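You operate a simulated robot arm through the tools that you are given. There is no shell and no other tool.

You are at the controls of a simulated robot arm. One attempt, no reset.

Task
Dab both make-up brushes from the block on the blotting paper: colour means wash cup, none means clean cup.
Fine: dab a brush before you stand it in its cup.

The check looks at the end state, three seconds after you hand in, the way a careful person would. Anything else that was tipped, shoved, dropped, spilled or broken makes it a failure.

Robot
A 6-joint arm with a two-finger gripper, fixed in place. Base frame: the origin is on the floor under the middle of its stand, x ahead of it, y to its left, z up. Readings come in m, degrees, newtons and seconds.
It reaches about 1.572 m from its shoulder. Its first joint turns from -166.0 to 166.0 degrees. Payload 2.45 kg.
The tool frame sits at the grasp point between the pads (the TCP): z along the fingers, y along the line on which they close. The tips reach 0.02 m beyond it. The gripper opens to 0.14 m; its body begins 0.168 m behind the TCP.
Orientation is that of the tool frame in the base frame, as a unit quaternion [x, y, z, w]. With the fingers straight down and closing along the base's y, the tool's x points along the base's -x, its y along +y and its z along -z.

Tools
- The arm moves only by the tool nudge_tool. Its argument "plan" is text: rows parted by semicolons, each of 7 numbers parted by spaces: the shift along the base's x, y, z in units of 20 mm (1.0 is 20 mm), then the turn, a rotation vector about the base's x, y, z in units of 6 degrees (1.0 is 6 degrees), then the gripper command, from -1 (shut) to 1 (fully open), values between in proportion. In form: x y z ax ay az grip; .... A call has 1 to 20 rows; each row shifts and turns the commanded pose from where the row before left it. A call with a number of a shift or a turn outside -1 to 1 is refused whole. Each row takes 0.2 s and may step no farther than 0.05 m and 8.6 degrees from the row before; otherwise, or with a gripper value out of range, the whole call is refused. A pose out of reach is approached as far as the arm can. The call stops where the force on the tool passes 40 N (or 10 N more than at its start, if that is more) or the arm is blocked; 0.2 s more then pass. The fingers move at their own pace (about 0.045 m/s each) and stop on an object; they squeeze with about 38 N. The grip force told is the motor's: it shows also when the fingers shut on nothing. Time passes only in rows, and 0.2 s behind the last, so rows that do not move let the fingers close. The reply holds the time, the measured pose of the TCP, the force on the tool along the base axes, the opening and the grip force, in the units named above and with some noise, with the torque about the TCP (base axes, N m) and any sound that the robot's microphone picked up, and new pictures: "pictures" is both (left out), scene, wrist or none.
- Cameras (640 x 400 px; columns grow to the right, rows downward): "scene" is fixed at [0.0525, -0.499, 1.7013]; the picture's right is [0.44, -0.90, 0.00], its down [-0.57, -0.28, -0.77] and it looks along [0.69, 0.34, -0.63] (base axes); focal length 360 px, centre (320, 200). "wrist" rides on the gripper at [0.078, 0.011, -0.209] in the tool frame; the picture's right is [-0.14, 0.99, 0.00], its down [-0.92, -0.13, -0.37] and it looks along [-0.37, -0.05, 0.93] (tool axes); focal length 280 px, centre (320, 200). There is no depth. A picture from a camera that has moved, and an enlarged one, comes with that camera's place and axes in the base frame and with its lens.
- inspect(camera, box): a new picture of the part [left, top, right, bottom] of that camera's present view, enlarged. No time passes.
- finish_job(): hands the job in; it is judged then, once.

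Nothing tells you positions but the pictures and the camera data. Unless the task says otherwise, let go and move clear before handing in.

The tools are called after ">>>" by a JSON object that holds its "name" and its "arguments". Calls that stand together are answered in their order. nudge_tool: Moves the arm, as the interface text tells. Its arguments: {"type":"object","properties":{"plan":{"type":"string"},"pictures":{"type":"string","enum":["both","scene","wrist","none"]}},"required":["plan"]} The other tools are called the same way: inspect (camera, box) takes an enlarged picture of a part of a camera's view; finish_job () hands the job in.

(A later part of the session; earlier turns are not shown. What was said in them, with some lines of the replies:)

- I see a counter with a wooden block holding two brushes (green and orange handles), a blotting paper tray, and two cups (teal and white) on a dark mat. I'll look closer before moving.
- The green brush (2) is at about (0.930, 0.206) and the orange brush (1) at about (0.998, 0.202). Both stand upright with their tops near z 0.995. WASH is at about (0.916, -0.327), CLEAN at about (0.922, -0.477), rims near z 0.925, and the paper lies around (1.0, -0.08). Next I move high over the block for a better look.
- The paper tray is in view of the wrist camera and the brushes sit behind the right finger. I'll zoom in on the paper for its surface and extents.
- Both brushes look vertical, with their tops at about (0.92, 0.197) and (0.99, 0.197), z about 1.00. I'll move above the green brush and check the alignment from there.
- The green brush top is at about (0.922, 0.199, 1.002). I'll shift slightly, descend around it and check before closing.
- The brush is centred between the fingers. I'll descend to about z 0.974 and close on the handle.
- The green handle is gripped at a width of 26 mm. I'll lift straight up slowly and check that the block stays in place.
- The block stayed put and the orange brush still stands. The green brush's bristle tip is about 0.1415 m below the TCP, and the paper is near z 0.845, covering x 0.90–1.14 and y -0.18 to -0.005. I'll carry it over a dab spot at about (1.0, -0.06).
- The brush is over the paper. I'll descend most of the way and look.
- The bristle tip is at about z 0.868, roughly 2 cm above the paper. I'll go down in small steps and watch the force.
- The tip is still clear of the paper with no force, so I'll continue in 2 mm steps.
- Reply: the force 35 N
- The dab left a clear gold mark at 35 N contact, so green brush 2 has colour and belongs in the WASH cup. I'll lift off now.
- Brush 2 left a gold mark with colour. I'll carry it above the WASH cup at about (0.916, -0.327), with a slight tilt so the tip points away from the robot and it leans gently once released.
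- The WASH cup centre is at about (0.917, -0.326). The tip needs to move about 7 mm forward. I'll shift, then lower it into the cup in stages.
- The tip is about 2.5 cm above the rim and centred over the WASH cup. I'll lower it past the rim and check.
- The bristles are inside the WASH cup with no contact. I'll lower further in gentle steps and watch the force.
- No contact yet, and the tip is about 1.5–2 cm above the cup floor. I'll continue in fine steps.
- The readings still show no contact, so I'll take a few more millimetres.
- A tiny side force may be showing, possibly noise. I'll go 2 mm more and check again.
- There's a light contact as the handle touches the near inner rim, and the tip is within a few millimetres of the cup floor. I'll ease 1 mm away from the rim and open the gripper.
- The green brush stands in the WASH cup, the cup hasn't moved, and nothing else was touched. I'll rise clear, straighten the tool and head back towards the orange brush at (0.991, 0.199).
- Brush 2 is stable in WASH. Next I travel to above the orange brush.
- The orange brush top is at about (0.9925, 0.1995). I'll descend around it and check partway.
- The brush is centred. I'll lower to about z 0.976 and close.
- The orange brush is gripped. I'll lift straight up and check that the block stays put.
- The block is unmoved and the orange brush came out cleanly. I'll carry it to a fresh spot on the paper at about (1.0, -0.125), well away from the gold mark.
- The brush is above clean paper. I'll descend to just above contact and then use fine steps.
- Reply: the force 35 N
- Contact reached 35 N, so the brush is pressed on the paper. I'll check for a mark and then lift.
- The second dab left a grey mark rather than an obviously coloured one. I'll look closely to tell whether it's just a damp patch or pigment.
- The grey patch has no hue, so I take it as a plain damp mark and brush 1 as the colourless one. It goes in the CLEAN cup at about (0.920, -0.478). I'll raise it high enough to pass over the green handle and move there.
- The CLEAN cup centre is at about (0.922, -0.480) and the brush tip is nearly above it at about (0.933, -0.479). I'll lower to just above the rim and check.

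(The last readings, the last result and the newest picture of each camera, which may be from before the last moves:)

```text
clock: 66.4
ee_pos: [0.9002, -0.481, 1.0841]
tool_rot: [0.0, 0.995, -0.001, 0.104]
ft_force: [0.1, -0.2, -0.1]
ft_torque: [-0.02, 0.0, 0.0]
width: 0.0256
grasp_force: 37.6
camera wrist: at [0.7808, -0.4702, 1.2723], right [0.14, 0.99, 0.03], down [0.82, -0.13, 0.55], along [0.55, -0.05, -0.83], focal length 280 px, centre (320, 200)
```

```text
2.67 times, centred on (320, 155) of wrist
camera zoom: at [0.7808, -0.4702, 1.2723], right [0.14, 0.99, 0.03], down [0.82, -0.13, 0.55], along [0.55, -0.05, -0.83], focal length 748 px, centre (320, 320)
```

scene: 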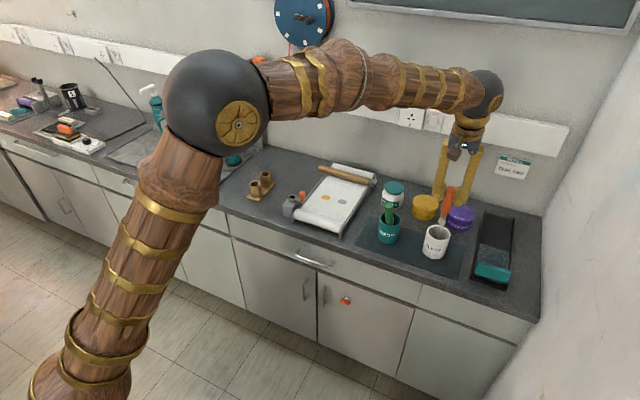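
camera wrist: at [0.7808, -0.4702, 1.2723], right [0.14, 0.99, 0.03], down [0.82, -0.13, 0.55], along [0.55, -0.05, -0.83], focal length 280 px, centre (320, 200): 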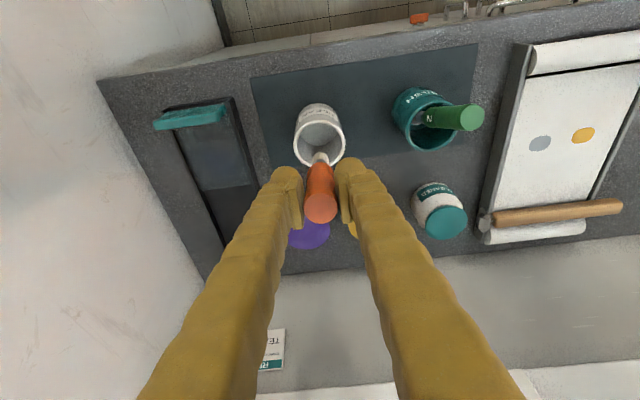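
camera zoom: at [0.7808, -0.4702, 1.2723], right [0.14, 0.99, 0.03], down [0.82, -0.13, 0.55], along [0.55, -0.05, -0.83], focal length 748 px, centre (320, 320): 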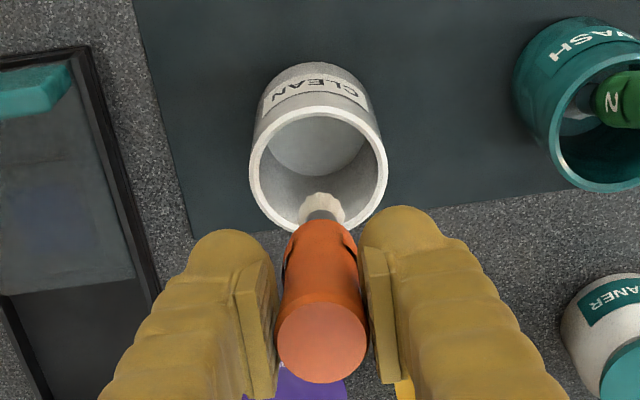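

The geometry matches the earlier good approach. I'll shift 2 mm forward for rim clearance and lower into the CLEAN cup.

>>> {"name": "nudge_tool", "arguments": {"plan": "0.1 0 -0.5 0 0 0 -1;0 0 -0.7 0 0 0 -1;0 0 -0.7 0 0 0 -1;0 0 -0.6 0 0 0 -1;0 0 0 0 0 0 -1"}}

>>> {"name": "inspect", "arguments": {"camera": "scene", "box": [380, 150, 490, 270]}}

>>> {"name": "inspect", "arguments": {"camera": "wrist", "box": [240, 80, 400, 230]}}

```text
clock: 67.6
ee_pos: [0.9027, -0.4782, 1.0327]
tool_rot: [-0.001, 0.995, 0.0, 0.104]
ft_force: [-0.7, -1.0, -0.1]
ft_torque: [0.03, 0.0, -0.02]
width: 0.0255
grasp_force: 38.2
camera wrist: at [0.7817, -0.4679, 1.2218], right [0.14, 0.99, 0.03], down [0.82, -0.13, 0.55], along [0.55, -0.05, -0.83], focal length 280 px, centre (320, 200)
```

scene: 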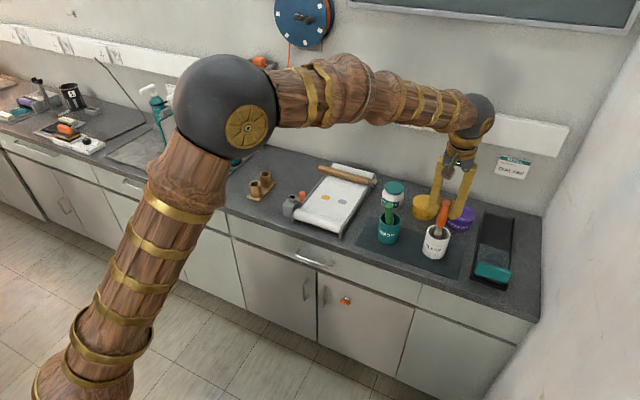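
wrist: 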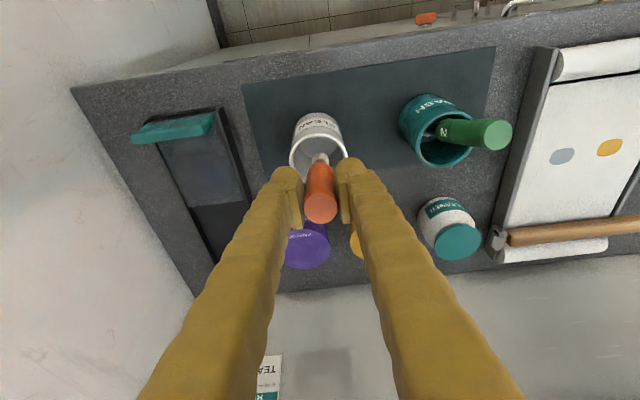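

```text
3.33 times, centred on (435, 210) of scene
camera zoom: at [0.0525, -0.499, 1.7013], right [0.44, -0.9, 0.0], down [-0.57, -0.28, -0.77], along [0.69, 0.34, -0.63], focal length 1202 px, centre (-63, 167)
```

zoom: 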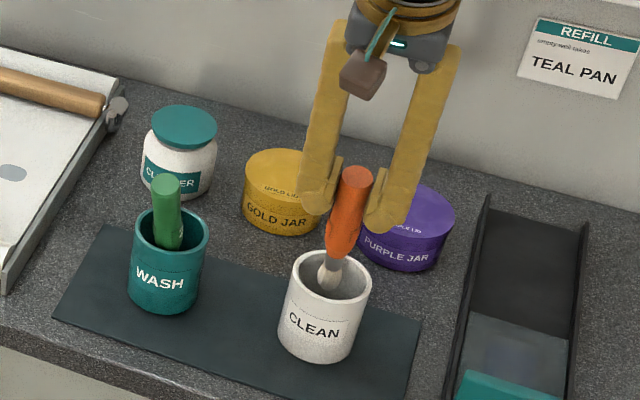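

```text
2.67 times, centred on (320, 155) of wrist
camera zoom: at [0.7817, -0.4679, 1.2218], right [0.14, 0.99, 0.03], down [0.82, -0.13, 0.55], along [0.55, -0.05, -0.83], focal length 748 px, centre (320, 320)
```

zoom: 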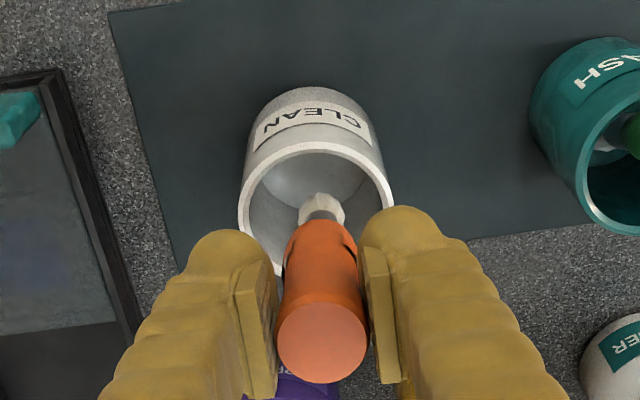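

The bristles are inside CLEAN and well centred. I'll lower to near the floor.

>>> {"name": "nudge_tool", "arguments": {"plan": "0 -0.05 -0.6 0 0 0 -1;0 0 -0.6 0 0 0 -1;0 0 -0.5 0 0 0 -1;0 0 -0.3 0 0 0 -1;0 0 -0.2 0 0 0 -1;0 0 0 0 0 0 -1", "pictures": "wrist"}}

```text
clock: 69.0
ee_pos: [0.9036, -0.4805, 0.9898]
tool_rot: [0.0, 0.995, 0.0, 0.105]
ft_force: [-0.7, 1.4, -0.1]
ft_torque: [0.0, 0.02, 0.01]
width: 0.0254
grasp_force: 37.9
camera wrist: at [0.7825, -0.4696, 1.1784], right [0.14, 0.99, 0.03], down [0.82, -0.13, 0.55], along [0.55, -0.05, -0.83], focal length 280 px, centre (320, 200)
```

wrist: 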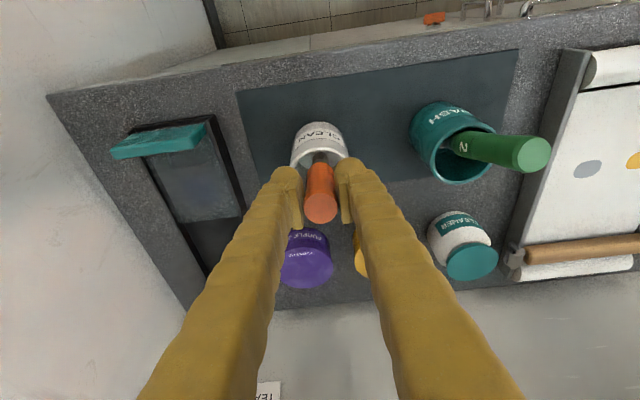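

>>> {"name": "nudge_tool", "arguments": {"plan": "0 0 -0.1 0 0 0 -1;0 0 -0.1 0 0 0 -1;0 0 -0.1 0 0 0 -1;0 0 0 0 0 0 -1", "pictures": "none"}}

```text
clock: 70.0
ee_pos: [0.9034, -0.4795, 0.9834]
tool_rot: [0.0, 0.995, 0.0, 0.105]
ft_force: [0.3, -0.5, 0.4]
ft_torque: [-0.02, 0.05, 0.01]
width: 0.0255
grasp_force: 38.2
```

There's no contact yet; I'll go down a few more millimetres.

>>> {"name": "nudge_tool", "arguments": {"plan": "0 0 -0.1 0 0 0 -1;0 0 -0.1 0 0 0 -1;0 0 0 0 0 0 -1", "pictures": "none"}}

```text
clock: 70.8
ee_pos: [0.9023, -0.4799, 0.9794]
tool_rot: [0.0, 0.994, -0.001, 0.105]
ft_force: [-0.1, -0.4, 9.8]
ft_torque: [0.0, -0.22, 0.01]
width: 0.0256
grasp_force: 37.7
```

The tip has touched the cup floor at about 10 N. I'll back off 1 mm and open partway, keeping the finger clear of the green handle.

>>> {"name": "nudge_tool", "arguments": {"plan": "0 0 0.05 0 0 0 -1;0 0 0 0 0 0 -0.5;0 0 0 0 0 0 -0.4;0 0 0 0 0 0 -0.2;0 0 0 0 0 0 0;0 0 0 0 0 0 0.1;0 0 0 0 0 0 0.1;0 0 0 0 0 0 0.1"}}

>>> {"name": "inspect", "arguments": {"camera": "scene", "box": [380, 150, 490, 270]}}

>>> {"name": "inspect", "arguments": {"camera": "wrist", "box": [240, 80, 400, 250]}}

```text
clock: 72.6
ee_pos: [0.9029, -0.4794, 0.9808]
tool_rot: [0.0, 0.995, 0.0, 0.104]
ft_force: [-0.4, -0.3, -0.6]
ft_torque: [0.0, 0.0, 0.02]
width: 0.0771
grasp_force: 0.1
camera wrist: at [0.7815, -0.4691, 1.1696], right [0.14, 0.99, 0.03], down [0.82, -0.13, 0.55], along [0.55, -0.05, -0.83], focal length 280 px, centre (320, 200)
```

scene: 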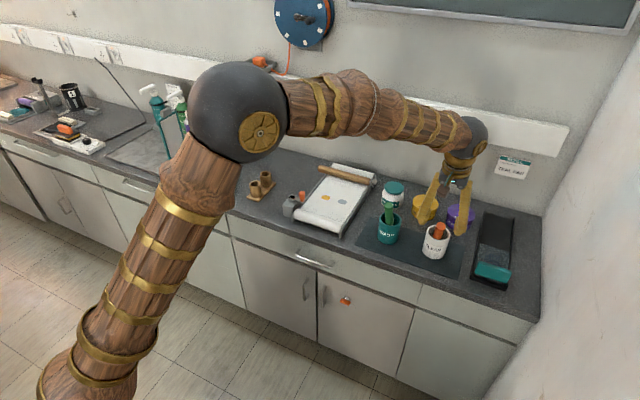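
wrist: 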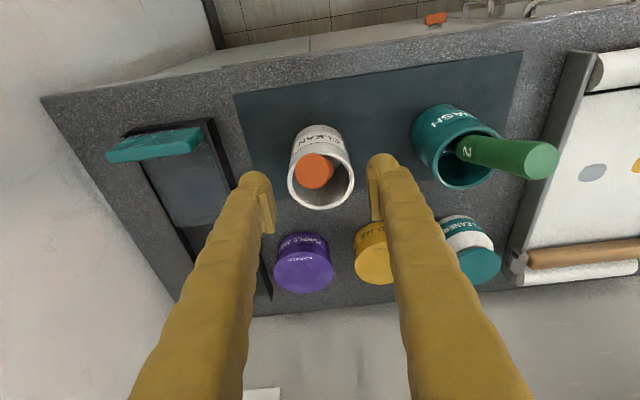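

```text
3.33 times, centred on (435, 210) of scene
camera zoom: at [0.0525, -0.499, 1.7013], right [0.44, -0.9, 0.0], down [-0.57, -0.28, -0.77], along [0.69, 0.34, -0.63], focal length 1202 px, centre (-63, 167)
```

zoom: 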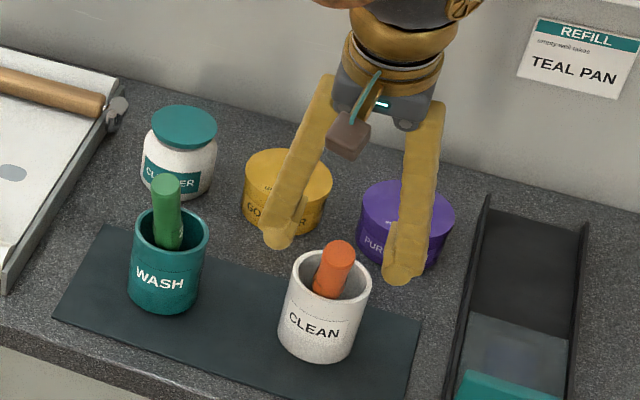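

```text
2.35 times, centred on (320, 165) of wrist
camera zoom: at [0.7815, -0.4691, 1.1696], right [0.14, 0.99, 0.03], down [0.82, -0.13, 0.55], along [0.55, -0.05, -0.83], focal length 660 px, centre (320, 282)
```

zoom: 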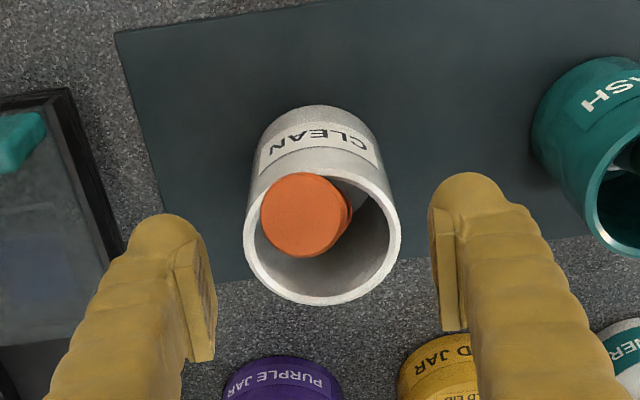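

The orange brush stands in CLEAN, and both cups and everything else are in place. I'll rise clear and move back.

>>> {"name": "nudge_tool", "arguments": {"plan": "0 0 0.5 0 0 0 0.1;0 0 0.8 0 0 0 0.1;0 0 1 0 0 0 0.1;0 0 1 0 0 0 0.1;0 0 1 0 0 0 0.1;0 0 1 0 0 0 0.1;0 0 1 0 0 0 0.1;0 0 1 0 0 0 0.1;0 0 1 0 0 0 0.1;0 0 1 0 0 0 0.1;0 0 1 0 0.7 0 0.1;0 0 1 0 0.7 0 0.1;-0.5 0 0.5 0 0.6 0 0.1;-1 0 0 0 0 0 0.1;-1 0 0 0 0 0 0.1;-1 0 0 0 0 0 0.1;-1 0 0 0 0 0 0.1;0 0 0 0 0 0 0.1"}}

>>> {"name": "inspect", "arguments": {"camera": "scene", "box": [360, 160, 500, 270]}}

>>> {"name": "inspect", "arguments": {"camera": "wrist", "box": [150, 60, 470, 260]}}

>>> {"name": "inspect", "arguments": {"camera": "scene", "box": [220, 140, 400, 250]}}

```text
clock: 76.4
ee_pos: [0.8126, -0.4802, 1.2156]
tool_rot: [0.0, 1.0, 0.0, 0.0]
ft_force: [0.6, -0.8, 0.4]
ft_torque: [-0.02, -0.01, 0.02]
width: 0.0768
grasp_force: 0.0
camera wrist: at [0.7346, -0.4697, 1.4241], right [0.14, 0.99, 0.0], down [0.92, -0.13, 0.37], along [0.36, -0.05, -0.93], focal length 280 px, centre (320, 200)
```

scene: 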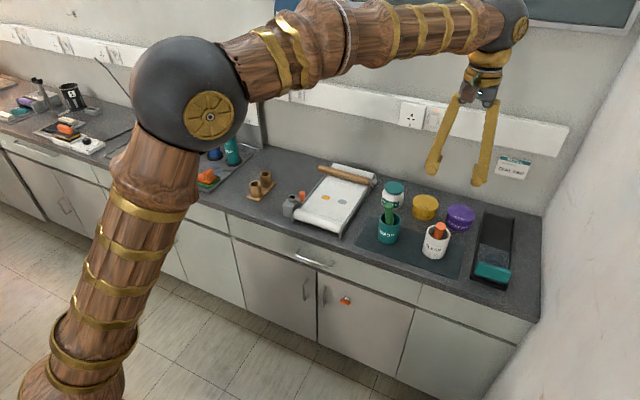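
wrist: 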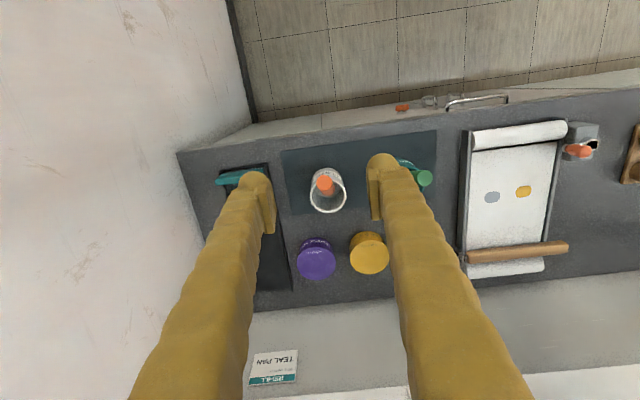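

```text
3.64 times, centred on (430, 215) of scene
camera zoom: at [0.0525, -0.499, 1.7013], right [0.44, -0.9, 0.0], down [-0.57, -0.28, -0.77], along [0.69, 0.34, -0.63], focal length 1311 px, centre (-80, 146)
```

zoom: 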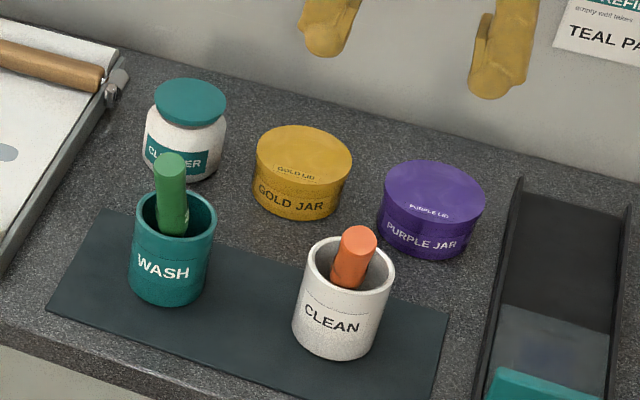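

```text
2.00 times, centred on (310, 160) of wrist
camera zoom: at [0.7346, -0.4697, 1.4241], right [0.14, 0.99, 0.0], down [0.92, -0.13, 0.37], along [0.36, -0.05, -0.93], focal length 561 px, centre (340, 280)
```

zoom: 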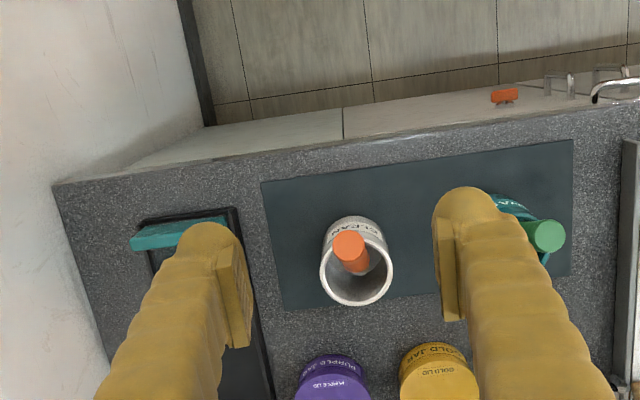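

```text
3.56 times, centred on (310, 195) of scene
camera zoom: at [0.0525, -0.499, 1.7013], right [0.44, -0.9, 0.0], down [-0.57, -0.28, -0.77], along [0.69, 0.34, -0.63], focal length 1282 px, centre (356, 218)
```

zoom: 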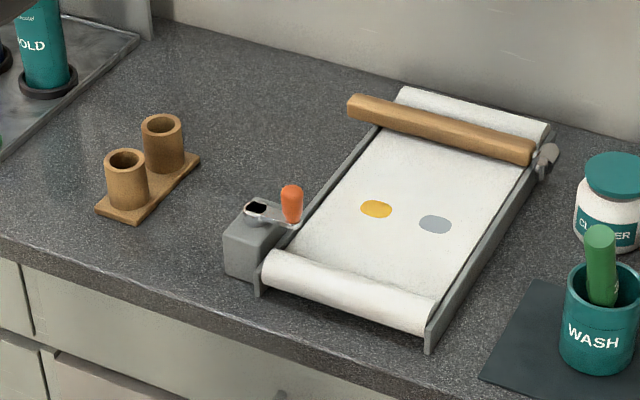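

Both brushes have been dabbed and are standing: green (gold mark) in WASH, orange (grey damp mark, no hue) in CLEAN. The block, paper tray and jars are where they started, and the gripper is clear. I'm handing in.

>>> {"name": "finish_job", "arguments": {}}

```text
The job is handed in.
```

I dabbed both brushes on the blotting paper and then stood each in a cup, and the job is handed in.

- **Green brush (2):** it left a clear gold mark, so it went in the WASH cup.
- **Orange brush (1):** it left a neutral grey patch. I read that as damp with no colour, so it went in the CLEAN cup. This was a judgement call: the patch did not fade while I watched, so I can't rule out a grey pigment.

Both dabs pressed harder than I meant, at about 35 N. In the last pictures the paper, its tray, the block, cups and jars looked undisturbed. The gripper was open and clear when I handed in.
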